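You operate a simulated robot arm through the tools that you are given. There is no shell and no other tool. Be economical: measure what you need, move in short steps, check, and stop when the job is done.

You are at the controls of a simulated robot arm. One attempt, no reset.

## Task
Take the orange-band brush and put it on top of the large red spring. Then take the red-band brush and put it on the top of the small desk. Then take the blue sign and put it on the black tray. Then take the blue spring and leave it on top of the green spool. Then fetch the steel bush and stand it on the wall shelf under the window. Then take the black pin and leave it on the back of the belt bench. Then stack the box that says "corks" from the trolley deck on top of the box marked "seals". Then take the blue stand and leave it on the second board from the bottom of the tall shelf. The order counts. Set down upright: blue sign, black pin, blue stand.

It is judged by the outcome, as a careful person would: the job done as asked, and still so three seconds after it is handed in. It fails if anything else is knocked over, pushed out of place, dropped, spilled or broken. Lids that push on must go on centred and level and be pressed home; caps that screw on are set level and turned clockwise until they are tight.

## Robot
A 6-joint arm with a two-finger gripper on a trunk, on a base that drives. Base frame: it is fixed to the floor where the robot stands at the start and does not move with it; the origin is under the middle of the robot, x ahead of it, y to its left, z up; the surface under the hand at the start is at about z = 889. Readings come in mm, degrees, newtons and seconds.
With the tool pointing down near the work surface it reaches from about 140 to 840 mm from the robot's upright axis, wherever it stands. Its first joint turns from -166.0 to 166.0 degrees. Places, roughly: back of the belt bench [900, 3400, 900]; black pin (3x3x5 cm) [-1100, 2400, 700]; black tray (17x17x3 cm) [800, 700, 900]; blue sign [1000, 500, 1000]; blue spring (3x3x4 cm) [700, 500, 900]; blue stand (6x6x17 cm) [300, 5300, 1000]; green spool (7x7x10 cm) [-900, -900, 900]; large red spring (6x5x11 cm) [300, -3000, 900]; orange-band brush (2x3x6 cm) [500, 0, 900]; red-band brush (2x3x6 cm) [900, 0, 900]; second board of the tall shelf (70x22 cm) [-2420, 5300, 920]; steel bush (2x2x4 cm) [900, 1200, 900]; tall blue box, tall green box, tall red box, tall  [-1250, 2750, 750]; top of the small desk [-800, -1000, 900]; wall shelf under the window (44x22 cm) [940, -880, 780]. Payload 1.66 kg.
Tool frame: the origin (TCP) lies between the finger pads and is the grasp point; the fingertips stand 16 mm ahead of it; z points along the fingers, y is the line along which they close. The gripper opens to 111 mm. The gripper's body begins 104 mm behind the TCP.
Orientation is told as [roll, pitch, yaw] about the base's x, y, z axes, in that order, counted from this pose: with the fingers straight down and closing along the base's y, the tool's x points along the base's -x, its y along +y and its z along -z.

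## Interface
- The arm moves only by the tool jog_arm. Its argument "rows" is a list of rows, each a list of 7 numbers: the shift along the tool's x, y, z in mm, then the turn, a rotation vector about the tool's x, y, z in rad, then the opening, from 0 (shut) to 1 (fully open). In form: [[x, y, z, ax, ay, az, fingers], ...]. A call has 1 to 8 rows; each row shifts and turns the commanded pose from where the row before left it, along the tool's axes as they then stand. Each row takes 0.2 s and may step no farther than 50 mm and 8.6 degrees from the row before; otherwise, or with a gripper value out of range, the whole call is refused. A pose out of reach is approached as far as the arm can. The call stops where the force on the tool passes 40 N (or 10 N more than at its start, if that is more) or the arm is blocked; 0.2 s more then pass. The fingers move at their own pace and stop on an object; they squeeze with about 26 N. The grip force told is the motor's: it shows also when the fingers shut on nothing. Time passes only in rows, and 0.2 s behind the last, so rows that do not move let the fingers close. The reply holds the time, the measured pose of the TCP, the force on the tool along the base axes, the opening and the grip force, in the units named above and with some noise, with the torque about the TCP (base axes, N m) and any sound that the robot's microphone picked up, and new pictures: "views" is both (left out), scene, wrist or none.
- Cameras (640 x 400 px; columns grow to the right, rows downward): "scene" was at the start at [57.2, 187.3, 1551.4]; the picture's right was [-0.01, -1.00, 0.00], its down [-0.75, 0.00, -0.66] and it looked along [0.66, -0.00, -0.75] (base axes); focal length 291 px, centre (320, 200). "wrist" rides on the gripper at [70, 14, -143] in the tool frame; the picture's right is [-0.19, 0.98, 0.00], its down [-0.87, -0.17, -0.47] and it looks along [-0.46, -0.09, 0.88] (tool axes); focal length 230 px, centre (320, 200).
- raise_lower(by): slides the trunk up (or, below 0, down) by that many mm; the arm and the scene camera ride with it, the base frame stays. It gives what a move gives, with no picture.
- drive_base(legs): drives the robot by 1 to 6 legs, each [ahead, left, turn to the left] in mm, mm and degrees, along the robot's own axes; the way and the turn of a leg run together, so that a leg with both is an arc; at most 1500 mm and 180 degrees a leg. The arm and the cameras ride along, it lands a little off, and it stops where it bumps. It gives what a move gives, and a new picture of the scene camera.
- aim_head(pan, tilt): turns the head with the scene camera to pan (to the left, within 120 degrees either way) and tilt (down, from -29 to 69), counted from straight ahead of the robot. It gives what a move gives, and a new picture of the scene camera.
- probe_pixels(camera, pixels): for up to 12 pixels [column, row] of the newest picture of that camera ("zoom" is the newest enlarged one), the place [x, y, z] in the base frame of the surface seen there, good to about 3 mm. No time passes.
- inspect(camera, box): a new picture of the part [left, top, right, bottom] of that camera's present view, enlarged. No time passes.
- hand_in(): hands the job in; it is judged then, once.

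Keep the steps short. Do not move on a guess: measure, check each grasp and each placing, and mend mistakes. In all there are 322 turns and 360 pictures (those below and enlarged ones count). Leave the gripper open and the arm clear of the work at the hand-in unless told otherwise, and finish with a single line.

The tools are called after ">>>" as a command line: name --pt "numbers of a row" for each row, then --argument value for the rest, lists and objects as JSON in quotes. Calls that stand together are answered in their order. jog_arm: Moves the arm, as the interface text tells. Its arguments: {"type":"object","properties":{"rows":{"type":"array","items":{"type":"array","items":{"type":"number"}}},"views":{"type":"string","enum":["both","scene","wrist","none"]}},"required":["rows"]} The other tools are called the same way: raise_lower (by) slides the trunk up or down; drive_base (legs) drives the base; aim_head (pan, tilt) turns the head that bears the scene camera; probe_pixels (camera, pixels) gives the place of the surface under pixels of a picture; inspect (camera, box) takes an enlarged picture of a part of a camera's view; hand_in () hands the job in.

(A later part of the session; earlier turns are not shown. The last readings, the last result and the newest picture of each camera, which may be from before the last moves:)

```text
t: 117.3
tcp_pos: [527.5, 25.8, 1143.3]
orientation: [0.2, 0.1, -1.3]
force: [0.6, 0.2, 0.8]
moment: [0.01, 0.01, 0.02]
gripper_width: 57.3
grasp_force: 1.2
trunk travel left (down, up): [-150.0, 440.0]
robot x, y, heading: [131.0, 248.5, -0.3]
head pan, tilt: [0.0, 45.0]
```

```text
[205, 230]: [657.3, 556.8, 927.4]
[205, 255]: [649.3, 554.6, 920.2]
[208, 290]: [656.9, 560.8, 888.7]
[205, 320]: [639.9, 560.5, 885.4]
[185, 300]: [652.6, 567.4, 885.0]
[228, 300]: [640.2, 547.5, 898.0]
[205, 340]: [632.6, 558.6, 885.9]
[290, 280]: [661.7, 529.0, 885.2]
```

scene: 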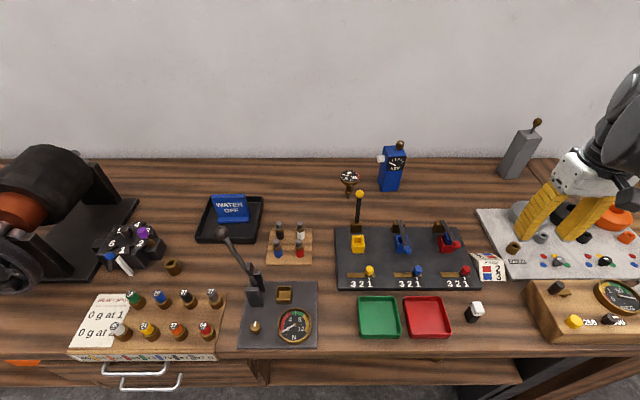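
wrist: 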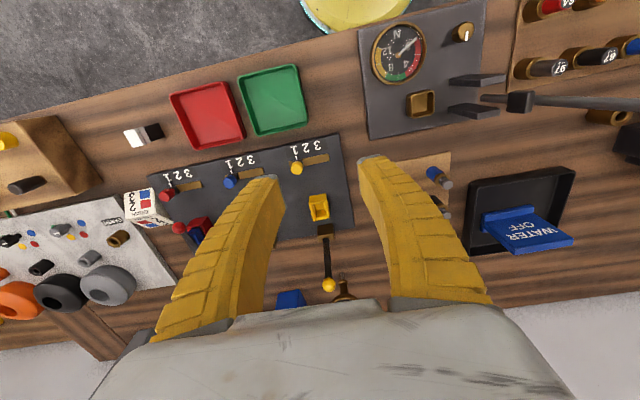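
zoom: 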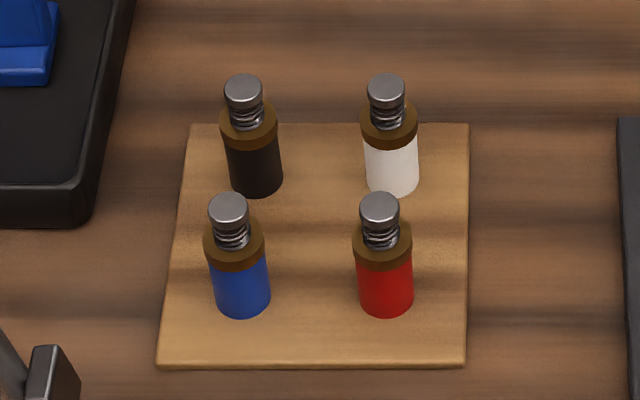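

The body (blue plus brass ring) is 42 mm tall and about 28 mm across, which matches 3x3x4 cm. Its centre is about [657, 557]. I'll move above it at height.

>>> jog_arm --pt "-10 44 0 0 0 -0.022 0.45" --pt "-10 44 0 0 0 0 0.45" --pt "-10 44 0 0 0 0 0.45" --pt "-11 44 0 0 0 0 0.45" --pt "-11 44 0 0 0 0 0.45" --pt "-11 44 0 0 0 0 0.45" --pt "-11 44 0 0 0 0 0.45" --pt "-11 44 0 0 0 0 0.45" --views "none"

>>> jog_arm --pt "-11 44 0 0 0 0 0.45" --pt "-11 44 0 0 0 0 0.45" --pt "-11 44 0 0 0 0 0.45" --pt "-12 44 0 0 0 0 0.45" --views "both"

```text
t: 119.2
tcp_pos: [613.7, 380.7, 1145.0]
orientation: [0.2, 0.1, -0.1]
force: [-0.5, -0.5, -0.8]
moment: [-0.01, 0.0, 0.04]
gripper_width: 52.3
grasp_force: 1.3
trunk travel left (down, up): [-150.0, 440.0]
robot x, y, heading: [136.8, 248.8, -0.3]
head pan, tilt: [0.0, 45.0]
```

```text
t: 120.2
tcp_pos: [656.9, 557.7, 1143.1]
orientation: [0.1, 0.0, 0.0]
force: [0.0, -0.3, -0.2]
moment: [0.02, 0.02, 0.03]
gripper_width: 51.9
grasp_force: 1.4
trunk travel left (down, up): [-150.0, 440.0]
robot x, y, heading: [132.2, 245.5, 0.1]
head pan, tilt: [0.0, 45.0]
```

scene: 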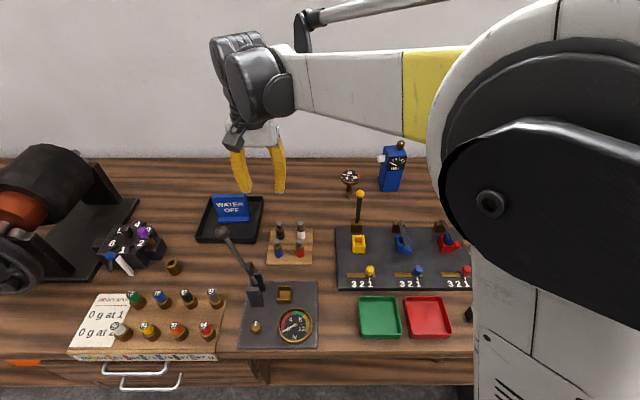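
wrist: 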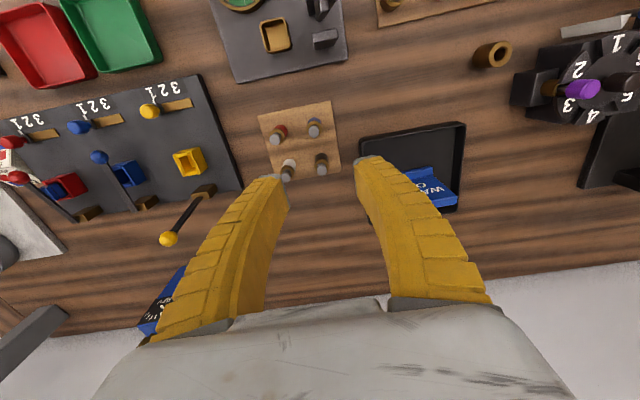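

>>> jog_arm --pt "0 0 45 0 0 0 0.45" --pt "0 0 45 0 0 0 0.45" --pt "0 0 40 0 0 0 0.45" --views "both"

>>> inspect --camera "wrist" --box '[240, 80, 400, 200]'

>>> probe_pixels --camera "zoom" --pixels '[[320, 200], [300, 170], [340, 170], [320, 170], [320, 230], [320, 140]]'

```text
t: 121.0
tcp_pos: [658.2, 553.3, 1013.5]
orientation: [0.0, 0.0, -0.2]
force: [0.3, -0.5, -0.4]
moment: [0.03, 0.0, -0.01]
gripper_width: 51.9
grasp_force: 1.5
trunk travel left (down, up): [-150.0, 440.0]
robot x, y, heading: [131.9, 249.1, -0.3]
head pan, tilt: [0.0, 45.0]
```

scene: 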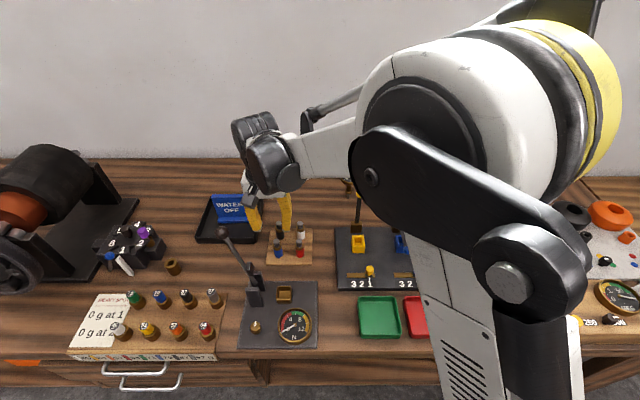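
wrist: 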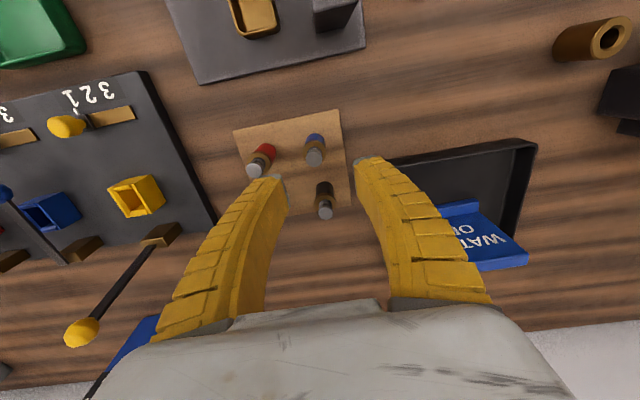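

```text
3.33 times, centred on (320, 140) of wrist
```

zoom: 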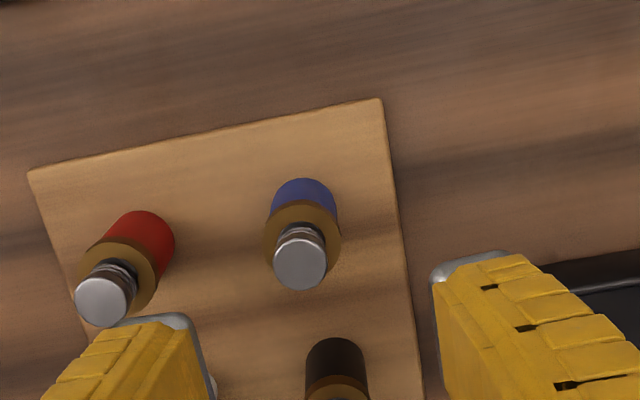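

```text
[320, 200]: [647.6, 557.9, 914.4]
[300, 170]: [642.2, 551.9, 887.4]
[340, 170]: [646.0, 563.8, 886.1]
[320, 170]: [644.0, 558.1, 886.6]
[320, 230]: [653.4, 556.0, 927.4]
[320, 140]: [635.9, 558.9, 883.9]
```

It's centred to within ~2 mm. I'll narrow to ~42 mm to give room from the red one, and descend to grip the body at z≈908.

>>> jog_arm --pt "0 2 20 0 0 0 0.37" --pt "0 0 30 0 0 0 0.37" --pt "0 0 30 0 0 0 0.37" --pt "0 0 25 0 0 0 0.37" --views "wrist"

```text
t: 122.0
tcp_pos: [658.4, 553.9, 907.8]
orientation: [-0.1, 0.1, -0.1]
force: [0.1, 0.5, -0.1]
moment: [-0.04, 0.05, -0.02]
gripper_width: 43.9
grasp_force: 1.6
trunk travel left (down, up): [-150.0, 440.0]
robot x, y, heading: [138.7, 245.8, -0.1]
head pan, tilt: [0.0, 45.0]
```

wrist: 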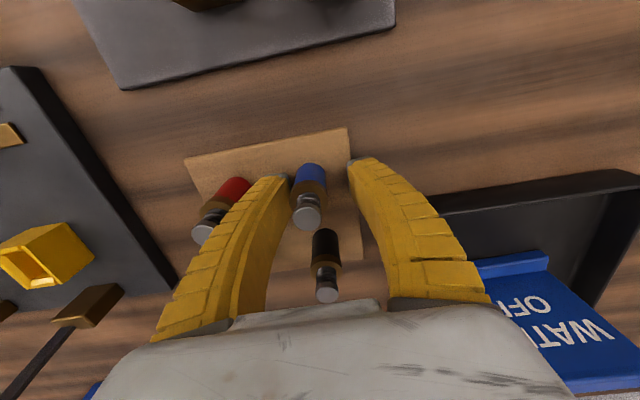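

The blue body sits nearer the left finger. I'll shift -4 mm in y, then close.

>>> jog_arm --pt "0 -4 0 0 0 0 0.37" --pt "0 0 0 0 0 0 0.25" --pt "0 0 0 0 0 0 0.1" --pt "0 0 0 0 0 0 0.1" --views "wrist"

```text
t: 123.0
tcp_pos: [657.0, 550.4, 911.5]
orientation: [0.2, 0.0, -0.1]
force: [-0.1, 0.4, 5.9]
moment: [0.02, 0.1, 0.0]
gripper_width: 17.7
grasp_force: 25.6
trunk travel left (down, up): [-150.0, 440.0]
robot x, y, heading: [132.4, 248.0, -0.3]
head pan, tilt: [0.0, 45.0]
```

wrist: 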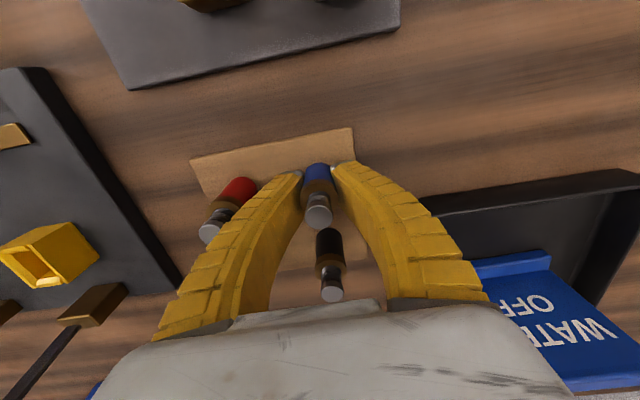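

Gripped. I'll lift 20 mm and see whether it comes off freely.

>>> jog_arm --pt "0 0 -8 0 0 0 0.1" --pt "0 0 -12 0 0 0 0.1" --views "wrist"

```text
t: 123.5
tcp_pos: [658.3, 553.1, 929.5]
orientation: [0.1, 0.1, -0.1]
force: [-0.7, -0.2, -1.1]
moment: [0.01, 0.02, 0.0]
gripper_width: 15.6
grasp_force: 25.7
trunk travel left (down, up): [-150.0, 440.0]
robot x, y, heading: [132.3, 248.2, -0.0]
head pan, tilt: [0.0, 45.0]
```

wrist: 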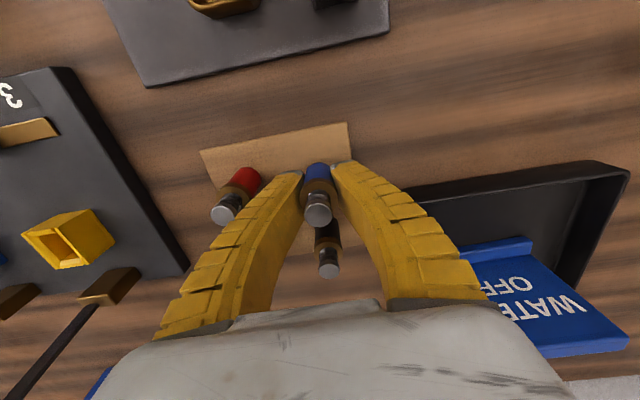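

It comes up freely with its cap, and the board stays. I'll lift straight up, then move right away from the lever.

>>> jog_arm --pt "0 0 -45 0 0 0 0.1" --pt "0 0 -45 0 0 0 0.1" --pt "0 0 -45 0 0 0 0.1" --pt "0 0 -45 0 0 0 0.1" --pt "0 0 -40 0 0 0 0.1" --pt "0 -45 0 0 0 0 0.1" --pt "0 -45 0 0 0 0 0.1" --pt "0 -45 0 0 0 0 0.1" --views "scene"

>>> jog_arm --pt "20 -40 0 0 0 0 0.1" --pt "20 -40 0 0 0 0 0.1" --pt "20 -40 0 0 0 0 0.1" --pt "30 -35 0 0 0 0 0.1" --pt "40 -20 0 0 0 0 0.1" --pt "45 0 0 0 0 0 0.1" --views "both"

```text
t: 125.3
tcp_pos: [657.8, 417.1, 1151.5]
orientation: [0.1, 0.1, -0.1]
force: [0.0, 0.4, -0.7]
moment: [0.0, -0.01, -0.04]
gripper_width: 14.1
grasp_force: 26.2
trunk travel left (down, up): [-150.0, 440.0]
robot x, y, heading: [129.5, 249.7, -0.1]
head pan, tilt: [0.0, 45.0]
```

scene: 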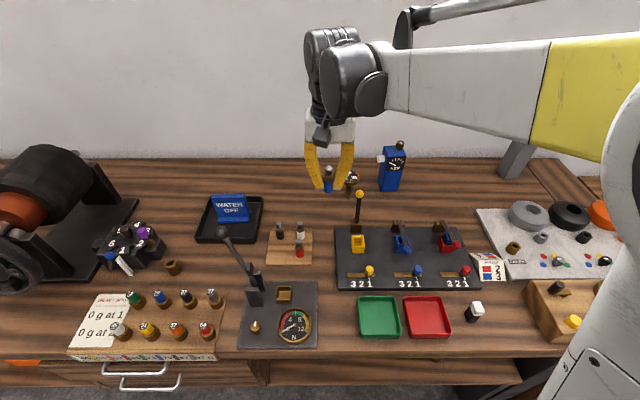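

```text
t: 126.8
tcp_pos: [484.0, 240.8, 1148.5]
orientation: [0.0, 0.1, -0.2]
force: [0.1, 0.4, -0.9]
moment: [-0.04, -0.04, 0.02]
gripper_width: 13.9
grasp_force: 26.5
trunk travel left (down, up): [-150.0, 440.0]
robot x, y, heading: [133.5, 246.2, -0.4]
head pan, tilt: [0.0, 45.0]
```

scene: 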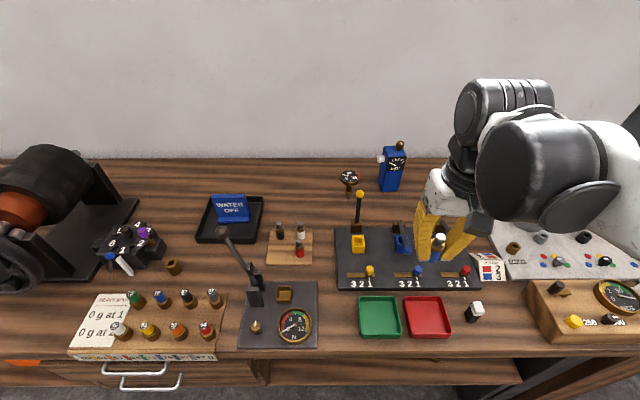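
wrist: 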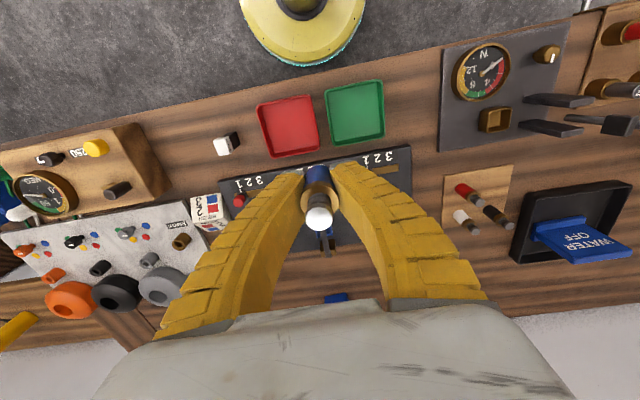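

The spring is held. I'll drive to face the small desk again, where the green spool stands.

>>> drive_base --legs '[[-130, 0, 0], [0, 0, 180], [50, 1000, 0]]'

>>> jog_arm --pt "0 -45 0 0 0 0 0.1" --pt "0 -45 0 0 0 0 0.1" --pt "0 -45 0 0 0 0 0.1" --pt "0 -45 0 0 0 0 0.1" --views "scene"

```text
t: 140.3
tcp_pos: [-321.8, -766.8, 1149.0]
orientation: [0.1, 0.2, -175.3]
force: [-0.2, -0.1, -0.5]
moment: [0.0, 0.03, -0.02]
gripper_width: 13.9
grasp_force: 26.1
trunk travel left (down, up): [-150.0, 440.0]
robot x, y, heading: [27.5, -744.7, -175.2]
head pan, tilt: [0.0, 45.0]
```

scene: 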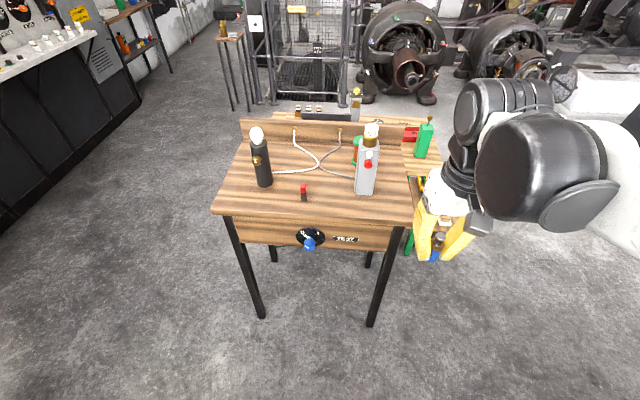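

```text
t: 141.3
tcp_pos: [-338.6, -588.1, 1147.9]
orientation: [0.1, 0.0, -175.3]
force: [-0.1, -0.7, -0.5]
moment: [-0.04, -0.02, 0.02]
gripper_width: 13.8
grasp_force: 26.3
trunk travel left (down, up): [-150.0, 440.0]
robot x, y, heading: [31.7, -741.8, -175.6]
head pan, tilt: [0.0, 45.0]
```

scene: 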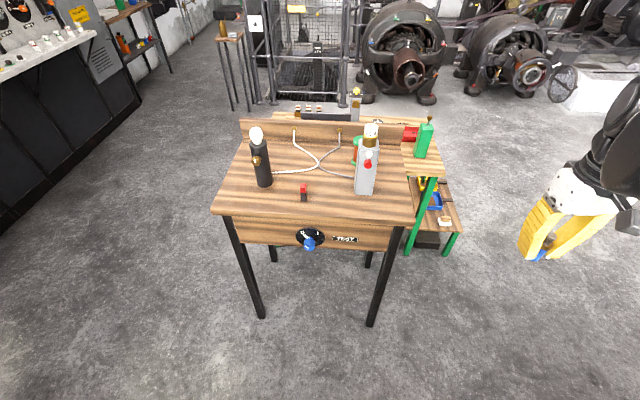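

I'll probe the spool, the white bottle top, and the green-legged rack, so I can choose a diagonal approach that avoids the bottle.

>>> probe_pixels --camera "scene" --pixels '[[358, 140], [356, 160], [371, 125], [371, 150], [365, 190], [424, 128], [424, 150], [428, 118], [440, 175], [460, 230], [405, 175], [440, 250]]'

>>> inspect --camera "scene" --box '[330, 100, 470, 210]'

```text
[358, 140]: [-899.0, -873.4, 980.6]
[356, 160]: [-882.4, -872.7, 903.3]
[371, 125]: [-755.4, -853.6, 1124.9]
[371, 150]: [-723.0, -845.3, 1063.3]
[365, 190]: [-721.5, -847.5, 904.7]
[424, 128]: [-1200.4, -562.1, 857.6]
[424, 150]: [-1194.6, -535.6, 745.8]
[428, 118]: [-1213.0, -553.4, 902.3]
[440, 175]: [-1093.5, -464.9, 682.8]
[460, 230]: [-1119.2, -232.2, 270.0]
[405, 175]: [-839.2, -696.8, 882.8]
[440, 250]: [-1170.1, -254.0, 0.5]
```

```text
3.64 times, centred on (400, 155) of scene
```

zoom: 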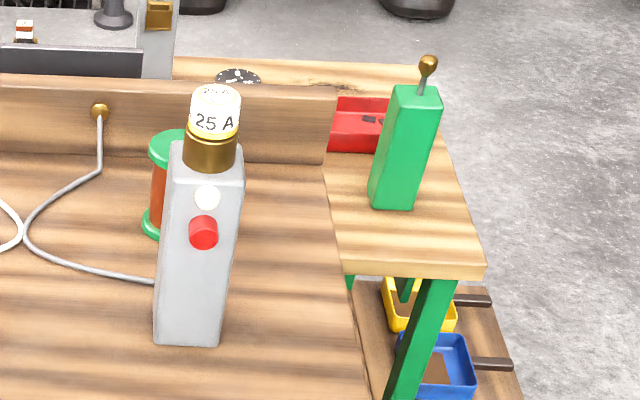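

The bottle's top is at z 1125. I'll approach the spool diagonally from about [-350, -400].

>>> drive_base --legs '[[353, -371, 0], [0, 0, 36.8]]'

```text
t: 146.0
tcp_pos: [-739.1, -508.2, 1148.9]
orientation: [0.1, 0.1, -137.9]
force: [-0.2, -0.4, -1.1]
moment: [0.01, 0.01, 0.0]
gripper_width: 14.0
grasp_force: 26.5
trunk travel left (down, up): [-150.0, 440.0]
robot x, y, heading: [-352.8, -406.0, -138.2]
head pan, tilt: [0.0, 45.0]
```

scene: 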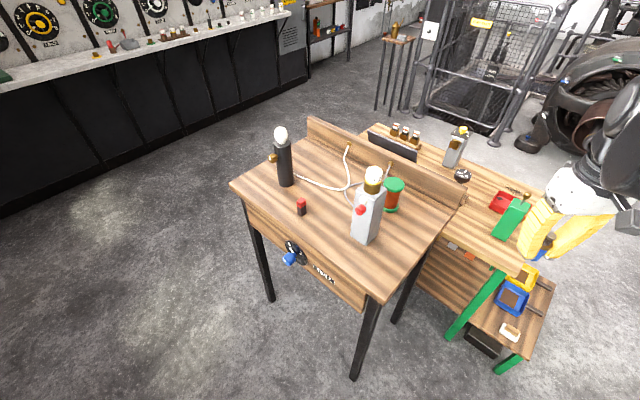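

Good view of the spool at (393,186). I'll measure its top.

>>> inspect --camera "scene" --box '[350, 155, 430, 225]'

>>> probe_pixels --camera "zoom" --pixels '[[330, 170], [345, 165], [275, 170], [410, 170], [340, 145], [340, 195], [340, 300]]'

```text
5.71 times, centred on (390, 190) of scene
```

zoom: 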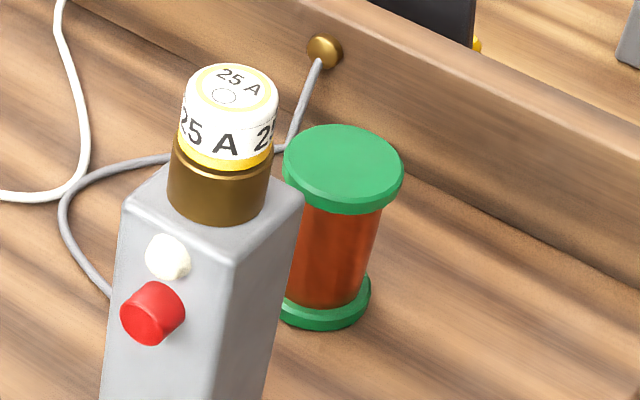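

```text
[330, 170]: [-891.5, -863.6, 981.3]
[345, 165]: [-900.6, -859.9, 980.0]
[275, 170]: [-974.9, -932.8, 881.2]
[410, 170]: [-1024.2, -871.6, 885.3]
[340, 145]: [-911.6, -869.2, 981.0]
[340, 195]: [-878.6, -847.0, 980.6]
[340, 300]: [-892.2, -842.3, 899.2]
```

Spool top centre is [-900, -861, 980]. I'll move over it at the present height.

>>> jog_arm --pt "-44.5 19.3 0 0 0 0 0.1" --pt "-44.5 19.3 0 0 0 0 0.1" --pt "-44.5 19.3 0 0 0 0 0.1" --pt "-44.5 19.3 0 0 0 0 0.1" --pt "-44.5 19.3 0 0 0 0 0.1" --pt "-44.5 19.3 0 0 0 0 0.1" --pt "-44.5 19.3 0 0 0 0 0.1" --pt "-44.3 19.5 0 0 0 0 0.1" --views "both"

```text
t: 147.8
tcp_pos: [-901.4, -862.7, 1146.6]
orientation: [0.2, 0.1, -137.8]
force: [-0.2, -0.9, -0.7]
moment: [0.02, -0.02, 0.02]
gripper_width: 14.0
grasp_force: 25.8
trunk travel left (down, up): [-150.0, 440.0]
robot x, y, heading: [-354.2, -410.8, -137.9]
head pan, tilt: [0.0, 45.0]
```

scene: 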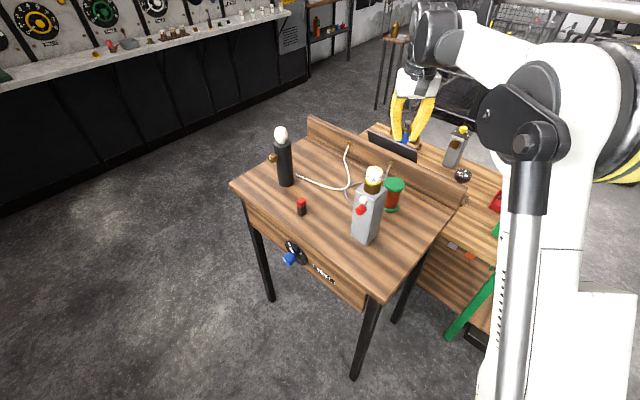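
wrist: 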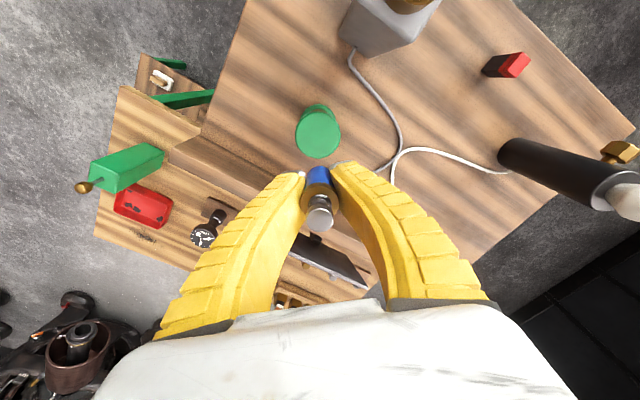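

>>> probe_pixels --camera "wrist" --pixels '[[318, 133], [297, 133], [339, 133], [318, 112], [318, 154], [319, 175], [405, 4], [385, 40]]'

```text
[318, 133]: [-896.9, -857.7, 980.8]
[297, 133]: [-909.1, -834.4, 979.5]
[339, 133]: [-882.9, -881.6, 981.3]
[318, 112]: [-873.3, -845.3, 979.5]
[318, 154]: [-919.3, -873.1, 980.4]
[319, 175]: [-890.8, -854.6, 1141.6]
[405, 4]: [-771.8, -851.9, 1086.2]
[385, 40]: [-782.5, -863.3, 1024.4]
```

Spool centre is [-896.5, -858.5]. I'll correct 5 mm toward me and go down to z≈1015.

>>> jog_arm --pt "5 0 40 0 0 0 0.1" --pt "0 0 45 0 0 0 0.1" --pt "0 0 40 0 0 0 0.1" --pt "0 0 6 0 0 0 0.1" --views "both"

>>> inspect --camera "scene" --box '[350, 120, 450, 220]'

```text
t: 148.8
tcp_pos: [-895.6, -857.8, 1015.6]
orientation: [0.1, 0.1, -137.9]
force: [0.0, -0.4, -0.8]
moment: [-0.04, 0.0, 0.03]
gripper_width: 13.8
grasp_force: 25.7
trunk travel left (down, up): [-150.0, 440.0]
robot x, y, heading: [-352.8, -405.9, -138.0]
head pan, tilt: [0.0, 45.0]
```

scene: 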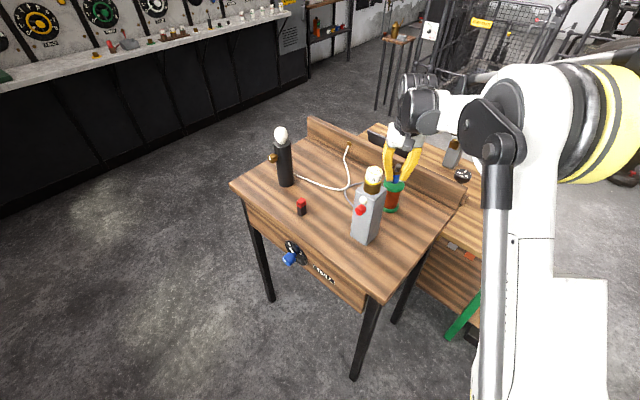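
wrist: 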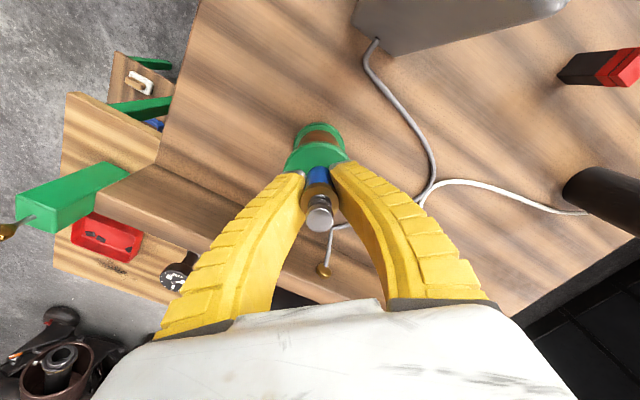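

```text
4.00 times, centred on (400, 170) of scene
```

zoom: 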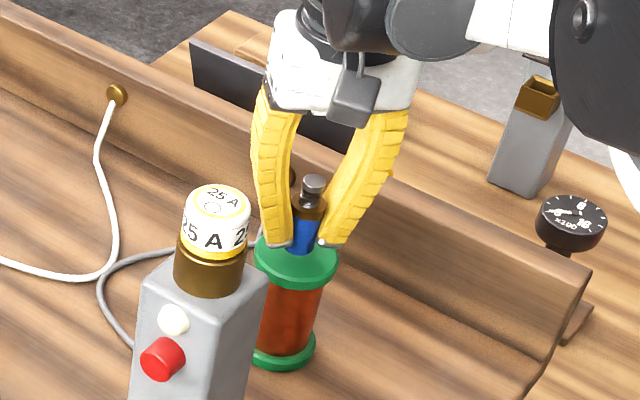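

Lowering in small steps until it touches.

>>> jog_arm --pt "0 0 3 0 0 0 0.1" --pt "0 0 2 0 0 0 0.1" --pt "0 0 2 0 0 0 0.1" --pt "0 0 1 0 0 0 0.1" --views "none"

```text
t: 149.8
tcp_pos: [-895.9, -858.1, 1010.0]
orientation: [0.1, 0.1, -137.8]
force: [-0.4, -0.6, 0.1]
moment: [-0.01, -0.04, -0.01]
gripper_width: 14.0
grasp_force: 25.8
trunk travel left (down, up): [-150.0, 440.0]
robot x, y, heading: [-352.7, -407.3, -138.1]
head pan, tilt: [0.0, 45.0]
```

>>> jog_arm --pt "0 0 1.5 0 0 0 0.1" --pt "0 0 1.5 0 0 0 0.1" --views "none"

```text
t: 150.4
tcp_pos: [-895.8, -857.4, 1006.8]
orientation: [0.1, 0.1, -137.8]
force: [0.5, 0.9, 0.1]
moment: [0.02, -0.04, 0.03]
gripper_width: 14.0
grasp_force: 26.1
trunk travel left (down, up): [-150.0, 440.0]
robot x, y, heading: [-354.4, -407.8, -138.1]
head pan, tilt: [0.0, 45.0]
```

>>> jog_arm --pt "0 0 1.5 0 0 0 0.1" --pt "0 0 1 0 0 0 0.1" --views "wrist"

>>> inspect --camera "scene" --box '[370, 155, 420, 205]'

```text
t: 151.0
tcp_pos: [-895.1, -858.3, 1005.0]
orientation: [0.1, -0.1, -137.9]
force: [-0.6, 0.0, 1.9]
moment: [0.01, 0.03, 0.0]
gripper_width: 13.8
grasp_force: 26.6
trunk travel left (down, up): [-150.0, 440.0]
robot x, y, heading: [-353.1, -408.4, -138.0]
head pan, tilt: [0.0, 45.0]
```

wrist: 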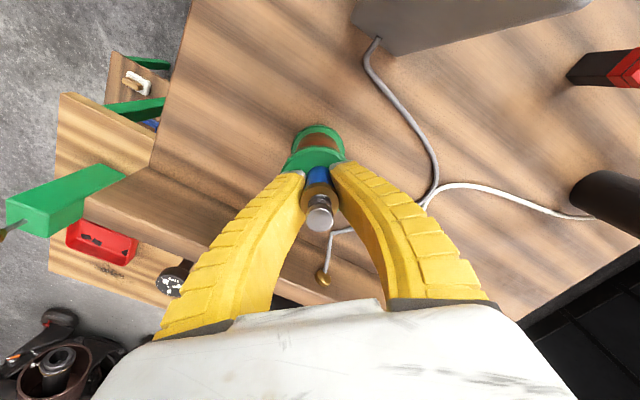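

```text
8.00 times, centred on (395, 180) of scene
```

zoom: 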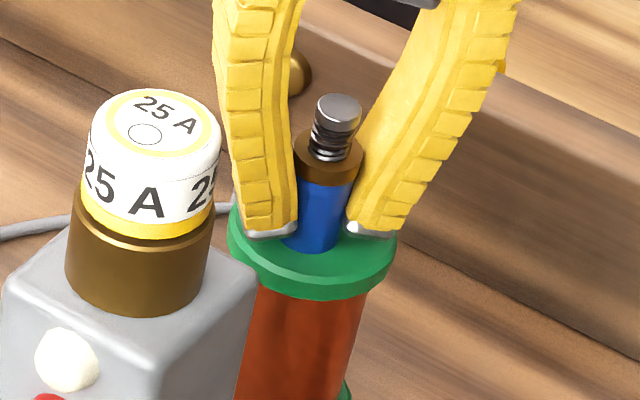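

Nearly touching (force 1.9 N). One more millimetre, then release.

>>> jog_arm --pt "0 0 1 0 0 0 0.1" --views "none"

```text
t: 151.4
tcp_pos: [-894.5, -858.0, 1005.7]
orientation: [0.2, 0.1, -137.9]
force: [-3.2, -1.9, 14.4]
moment: [0.1, -0.03, 0.01]
gripper_width: 13.6
grasp_force: 26.0
trunk travel left (down, up): [-150.0, 440.0]
robot x, y, heading: [-355.9, -409.9, -137.9]
head pan, tilt: [0.0, 45.0]
```

Firm contact. I'll open, with a slight ease up, and check.

>>> jog_arm --pt "0 0 -0.8 0 0 0 0.1" --pt "0 0 0 0 0 0 0.25" --pt "0 0 0 0 0 0 0.4" --pt "0 0 0 0 0 0 0.4" --pt "0 0 -20 0 0 0 0.4" --pt "0 0 -45 0 0 0 0.4" --pt "0 0 -45 0 0 0 0.4" --pt "0 0 -45 0 0 0 0.4" --views "both"

>>> inspect --camera "scene" --box '[350, 140, 430, 220]'

```text
t: 153.2
tcp_pos: [-896.3, -855.7, 1157.4]
orientation: [0.1, 0.0, -137.9]
force: [1.0, 0.9, 0.1]
moment: [0.01, 0.01, -0.01]
gripper_width: 46.6
grasp_force: 1.8
trunk travel left (down, up): [-150.0, 440.0]
robot x, y, heading: [-351.9, -403.7, -137.9]
head pan, tilt: [0.0, 45.0]
```

scene: 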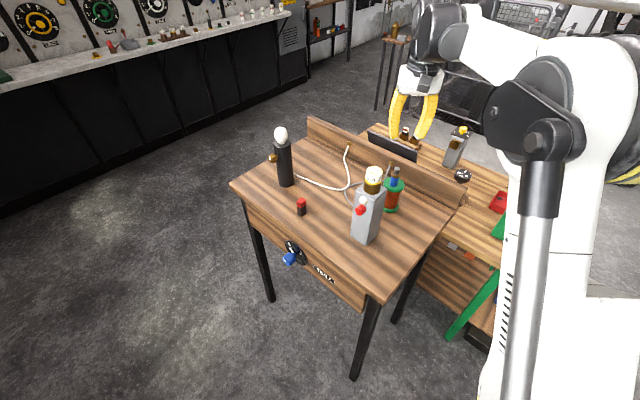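
wrist: 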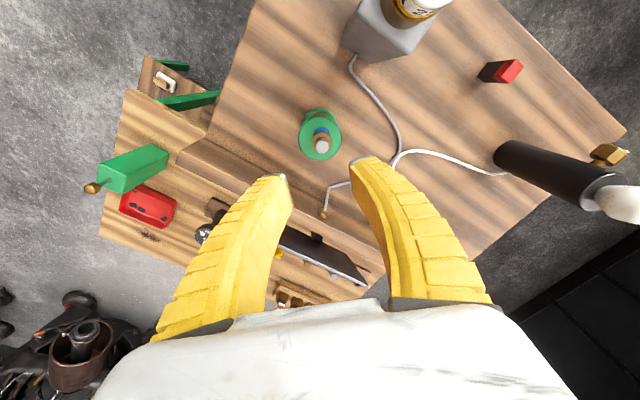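

```text
5.00 times, centred on (390, 180) of scene
```

zoom: 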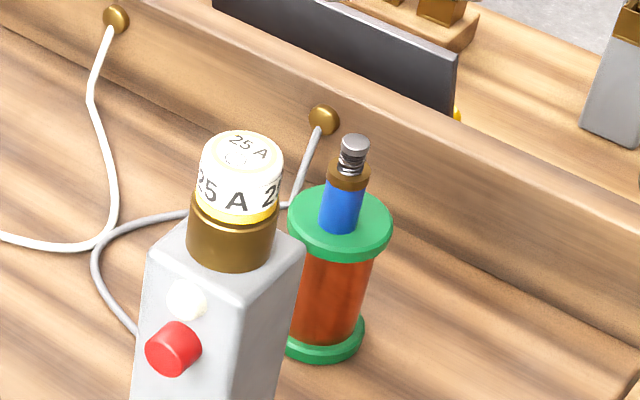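

The blue spring stands centred on the spool. Next is the steel bush. I'll retract and drive to the main bench around y = 1150.

>>> jog_arm --pt "45 0 0 0 0 0 0.4" --pt "45 0 0 0 0 0 0.4" --pt "45 0 0 0 0 0 0.4" --pt "45 0 0 0 0 0 0.4" --pt "45 0 0 0 0 0 0.4" --pt "45 0 0 0 0 0 0.4" --pt "45 0 0 0 0 0 0.4" --pt "40 0 0 0 0 0 0.4" --views "none"

>>> drive_base --legs '[[0, 0, 137.9], [200, 800, 0], [150, 750, 0]]'

```text
t: 155.0
tcp_pos: [-630.5, -621.4, 1160.1]
orientation: [0.1, 0.0, -137.9]
force: [1.0, 0.3, 0.4]
moment: [-0.01, 0.04, -0.02]
gripper_width: 46.7
grasp_force: 1.4
trunk travel left (down, up): [-150.0, 440.0]
robot x, y, heading: [-350.5, -406.5, -138.0]
head pan, tilt: [0.0, 45.0]
```

```text
t: 168.8
tcp_pos: [364.8, 1103.3, 1159.0]
orientation: [0.1, 0.1, -1.0]
force: [-0.6, -0.2, -0.3]
moment: [-0.02, 0.02, -0.02]
gripper_width: 46.6
grasp_force: 1.7
trunk travel left (down, up): [-150.0, 440.0]
robot x, y, heading: [12.1, 1137.8, -0.9]
head pan, tilt: [0.0, 45.0]
```

scene: 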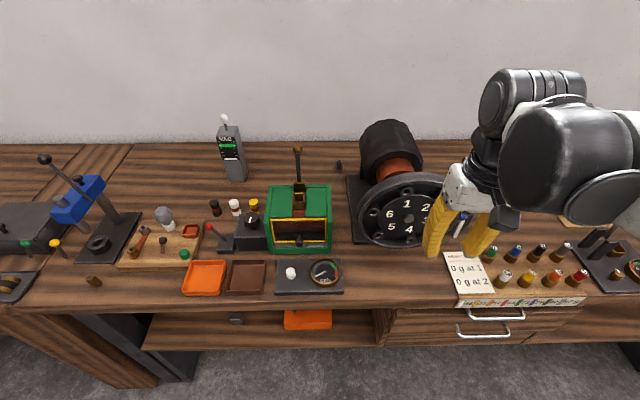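

I see a small dark item at (338,165). I'll zoom in and probe.

>>> inspect --camera "scene" --box '[270, 130, 390, 205]'

>>> probe_pixels --camera "zoom" --pixels '[[363, 170], [363, 195], [363, 218], [352, 190], [374, 190], [150, 90], [150, 160]]'

>>> inspect --camera "scene" --box '[80, 180, 360, 320]'

```text
5.33 times, centred on (330, 168) of scene
```

zoom: 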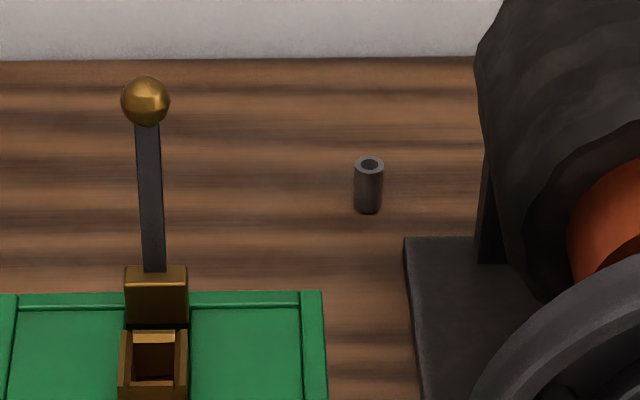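

```text
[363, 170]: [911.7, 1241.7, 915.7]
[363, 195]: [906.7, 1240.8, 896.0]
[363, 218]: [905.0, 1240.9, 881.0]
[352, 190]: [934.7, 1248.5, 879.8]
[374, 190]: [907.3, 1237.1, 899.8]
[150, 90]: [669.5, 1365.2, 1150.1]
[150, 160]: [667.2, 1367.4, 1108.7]
```

```text
2.29 times, centred on (220, 250) of scene
```

zoom: 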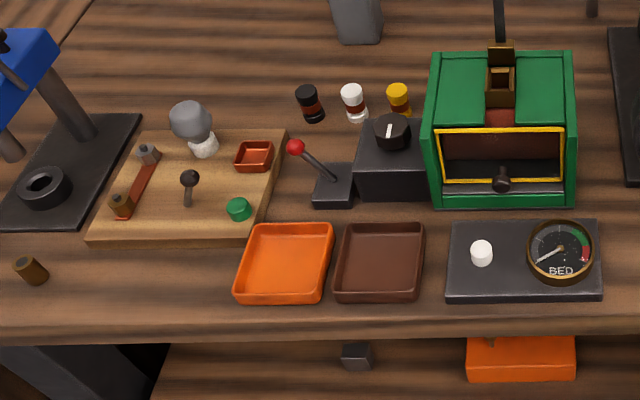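

The bush is at [914, 1239], z 880–920. I'll check the heights of the wheel and drum near the path.

>>> probe_pixels --camera "scene" --pixels '[[365, 210], [362, 235], [400, 177], [420, 190], [390, 125], [365, 150], [350, 185], [352, 240], [297, 148], [230, 118], [330, 190]]'

```text
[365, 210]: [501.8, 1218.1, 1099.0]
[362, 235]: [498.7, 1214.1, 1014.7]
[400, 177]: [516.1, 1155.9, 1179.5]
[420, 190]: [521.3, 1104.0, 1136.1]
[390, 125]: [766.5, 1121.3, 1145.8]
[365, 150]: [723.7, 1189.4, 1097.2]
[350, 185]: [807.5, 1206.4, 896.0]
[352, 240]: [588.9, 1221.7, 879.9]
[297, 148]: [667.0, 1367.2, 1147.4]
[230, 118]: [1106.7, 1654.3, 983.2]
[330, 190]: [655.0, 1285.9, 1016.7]
```

The wheel (top z≈1180, y up to 1220) and drum stand beside the path, so I'll raise the trunk 120 mm and come in from y≈1255.

>>> raise_lower --by 120

>>> drive_base --legs '[[118, 118, 0.9]]'

```text
t: 170.3
tcp_pos: [363.5, 1102.9, 1279.1]
orientation: [0.1, 0.1, -1.0]
force: [-0.4, 1.0, 0.8]
moment: [-0.01, -0.01, 0.01]
gripper_width: 46.8
grasp_force: 1.6
trunk travel left (down, up): [-270.0, 320.0]
robot x, y, heading: [16.8, 1136.7, -1.1]
head pan, tilt: [0.0, 45.0]
```

```text
t: 171.8
tcp_pos: [481.9, 1223.6, 1279.5]
orientation: [0.1, 0.1, 0.1]
force: [0.3, -0.6, 0.3]
moment: [-0.01, 0.09, 0.01]
gripper_width: 47.1
grasp_force: 1.8
trunk travel left (down, up): [-270.0, 320.0]
robot x, y, heading: [130.3, 1249.8, -0.2]
head pan, tilt: [0.0, 45.0]
```

scene: 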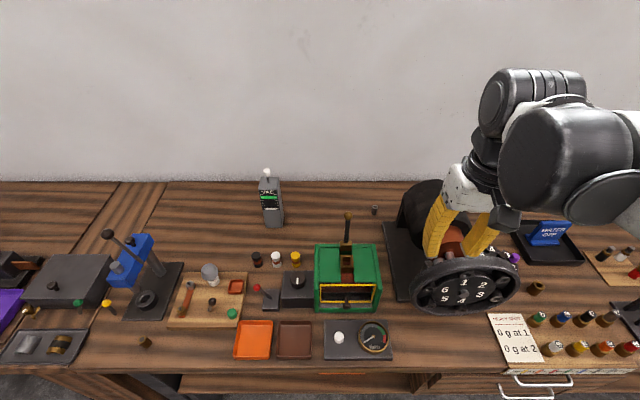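

I'll re-probe the bush from here and extend above it.

>>> probe_pixels --camera "scene" --pixels '[[374, 206], [374, 210], [374, 214]]'

>>> jog_arm --pt "-48 2 0 0 0 0 0.4" --pt "-48 2 0 0 0 0 0.4" --pt "-48 2 0 0 0 0 0.4" --pt "-48 2 0 0 0 0 0.4" --pt "-48 2 0 0 0 0 0.4" --pt "-48 2 0 0 0 0 0.4" --pt "-48 2 0 0 0 0 0.4" --pt "-48 2 0 0 0 0 0.4" --views "none"

>>> jog_arm --pt "-46 0 10 0 0 0 0.4" --pt "0 0 40 0 0 0 0.4" --views "both"

```text
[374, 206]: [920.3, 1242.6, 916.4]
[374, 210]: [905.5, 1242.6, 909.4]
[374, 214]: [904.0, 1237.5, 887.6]
```

```text
t: 173.6
tcp_pos: [867.4, 1237.5, 1277.9]
orientation: [0.1, 0.1, 0.0]
force: [0.4, -0.8, -0.8]
moment: [-0.02, 0.06, -0.01]
gripper_width: 46.8
grasp_force: 1.6
trunk travel left (down, up): [-270.0, 320.0]
robot x, y, heading: [131.3, 1254.7, -0.3]
head pan, tilt: [0.0, 45.0]
```

```text
t: 174.2
tcp_pos: [908.2, 1238.3, 1227.6]
orientation: [0.1, -0.1, 0.0]
force: [0.1, 0.4, 0.0]
moment: [0.0, -0.05, -0.03]
gripper_width: 46.6
grasp_force: 1.7
trunk travel left (down, up): [-270.0, 320.0]
robot x, y, heading: [131.6, 1253.0, -0.1]
head pan, tilt: [0.0, 45.0]
```

scene: 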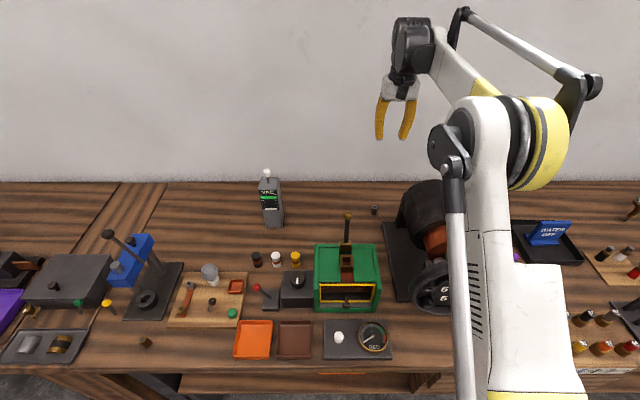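
wrist: 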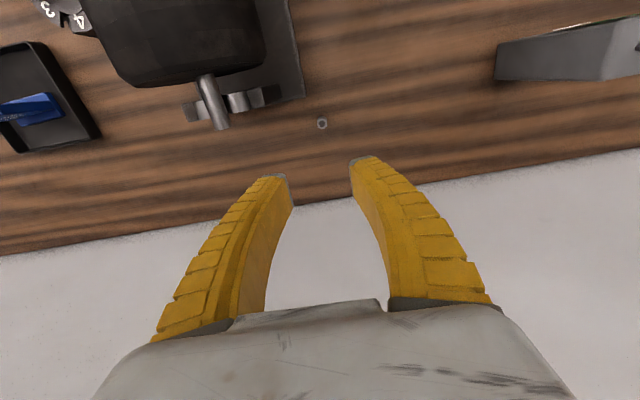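

>>> jog_arm --pt "-3 0 48 0 0 0 0.4" --pt "-3 0 48 0 0 0 0.4" --pt "0 0 48 0 0 0 0.4" --pt "0 0 48 0 0 0 0.4" --pt "0 0 30 0 0 0 0.4" --views "both"

>>> inspect --camera "wrist" --box '[240, 80, 400, 200]'

>>> probe_pixels --camera "zoom" --pixels '[[320, 240], [310, 225], [335, 225], [320, 210], [320, 200]]'

```text
t: 175.4
tcp_pos: [916.5, 1240.0, 1006.0]
orientation: [0.1, 0.1, 0.1]
force: [0.0, 0.4, -0.3]
moment: [-0.02, 0.06, 0.0]
gripper_width: 46.8
grasp_force: 2.4
trunk travel left (down, up): [-270.0, 320.0]
robot x, y, heading: [131.7, 1253.4, -0.1]
head pan, tilt: [0.0, 45.0]
```

scene: 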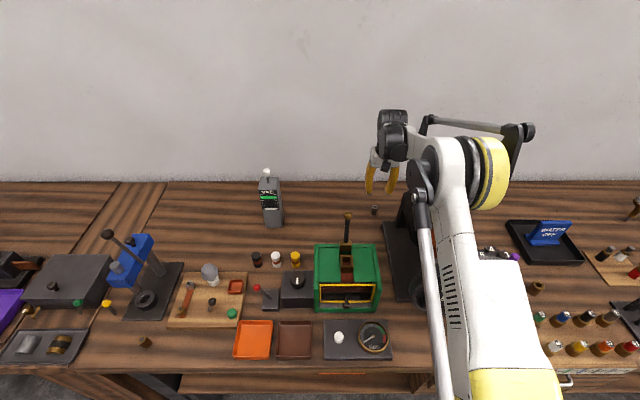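
wrist: 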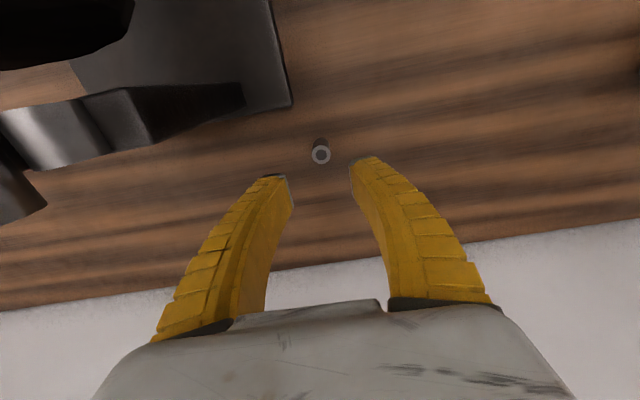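

```text
3.33 times, centred on (320, 140) of wrist
```

zoom: 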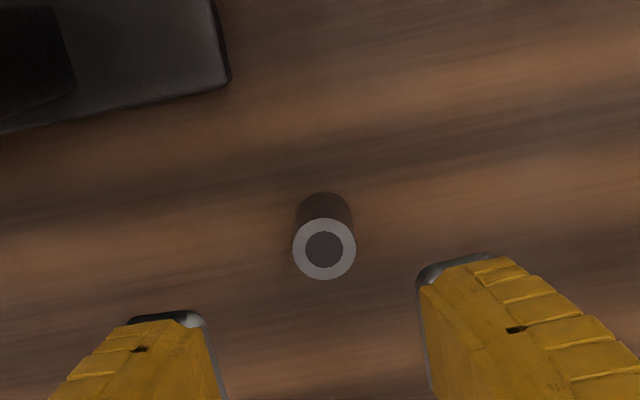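

```text
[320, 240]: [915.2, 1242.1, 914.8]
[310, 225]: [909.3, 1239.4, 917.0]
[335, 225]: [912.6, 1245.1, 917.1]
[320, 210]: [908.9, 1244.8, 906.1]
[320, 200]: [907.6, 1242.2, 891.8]
```

The bush is centred at [916, 1242] with its top at z 917. I'll descend to z≈902 and close.

>>> jog_arm --pt "0 2 40 0 0 0 0.4" --pt "0 0 40 0 0 0 0.4" --pt "0 0 24 0 0 0 0.4" --pt "0 0 0 0 0 0 0.2" --pt "0 0 0 0 0 0 0.0" --pt "0 0 0 0 0 0 0.0" --views "wrist"

```text
t: 176.8
tcp_pos: [918.3, 1242.1, 904.4]
orientation: [0.0, 0.1, 0.0]
force: [-0.2, -0.2, -0.2]
moment: [0.01, 0.04, 0.01]
gripper_width: 13.8
grasp_force: 25.8
trunk travel left (down, up): [-270.0, 320.0]
robot x, y, heading: [131.0, 1250.0, -0.1]
head pan, tilt: [0.0, 45.0]
```

wrist: 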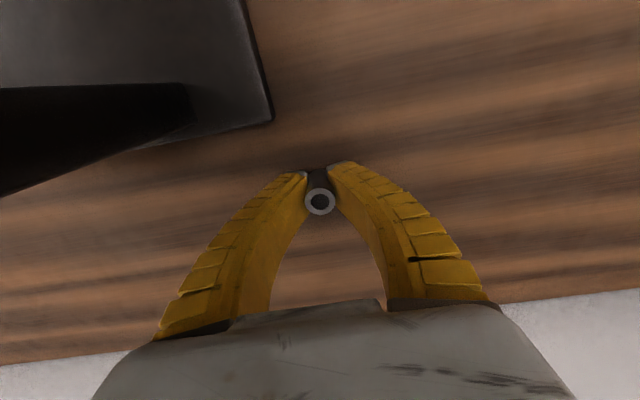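

Held. I'll lift straight up 376 mm, then retract.

>>> jog_arm --pt "0 0 -47 0 0 0 0" --pt "0 0 -47 0 0 0 0" --pt "0 0 -47 0 0 0 0" --pt "0 0 -47 0 0 0 0" --pt "0 0 -47 0 0 0 0" --pt "0 0 -47 0 0 0 0" --pt "10 0 -47 0 0 0 0" --pt "20 0 -45 0 0 0 0" --views "none"

>>> jog_arm --pt "48 0 0 0 0 0 0" --pt "48 0 0 0 0 0 0" --pt "48 0 0 0 0 0 0" --pt "48 0 0 0 0 0 0" --pt "48 0 0 0 0 0 0" --pt "48 0 0 0 0 0 0" --pt "48 0 0 0 0 0 0" --pt "48 0 0 0 0 0 0" --views "both"

```text
t: 178.6
tcp_pos: [884.9, 1239.0, 1279.3]
orientation: [0.0, 0.1, 0.0]
force: [-0.7, -0.5, -0.1]
moment: [0.01, -0.05, -0.01]
gripper_width: 13.9
grasp_force: 26.1
trunk travel left (down, up): [-270.0, 320.0]
robot x, y, heading: [131.7, 1253.9, -0.1]
head pan, tilt: [0.0, 45.0]
```

```text
t: 180.4
tcp_pos: [500.0, 1241.9, 1278.0]
orientation: [0.0, 0.1, 0.0]
force: [-0.3, 1.0, -0.8]
moment: [-0.01, -0.09, 0.01]
gripper_width: 13.6
grasp_force: 26.1
trunk travel left (down, up): [-270.0, 320.0]
robot x, y, heading: [127.2, 1250.0, -0.1]
head pan, tilt: [0.0, 45.0]
```

scene: 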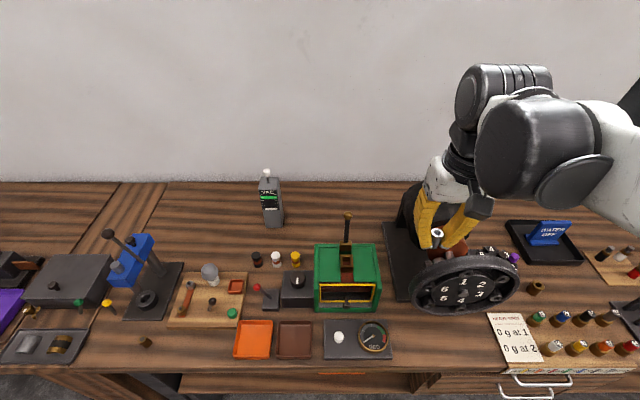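
wrist: 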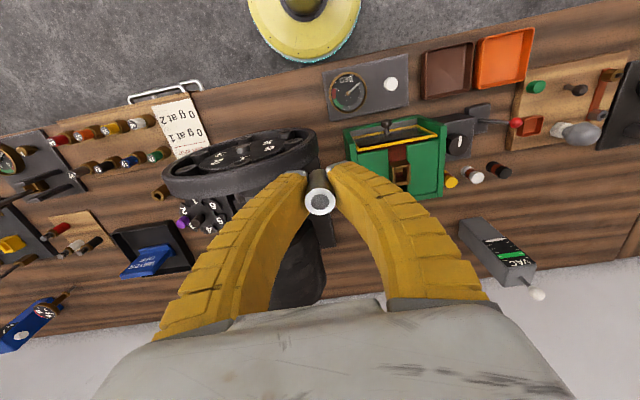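

Now I'll drive to the wall shelf under the window, near [940, -880].

>>> drive_base --legs '[[-130, 0, 0], [0, -1100, 0], [0, -1030, 0], [200, 0, 0]]'

```text
t: 193.1
tcp_pos: [613.3, -883.9, 1277.7]
orientation: [0.1, 0.0, 2.5]
force: [-0.3, 0.9, -0.1]
moment: [-0.01, 0.06, -0.03]
gripper_width: 13.0
grasp_force: 26.0
trunk travel left (down, up): [-270.0, 320.0]
robot x, y, heading: [242.0, -892.2, 2.3]
head pan, tilt: [0.0, 45.0]
```

scene: 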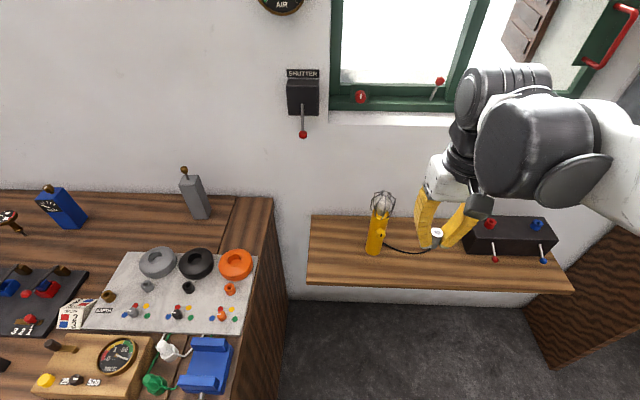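

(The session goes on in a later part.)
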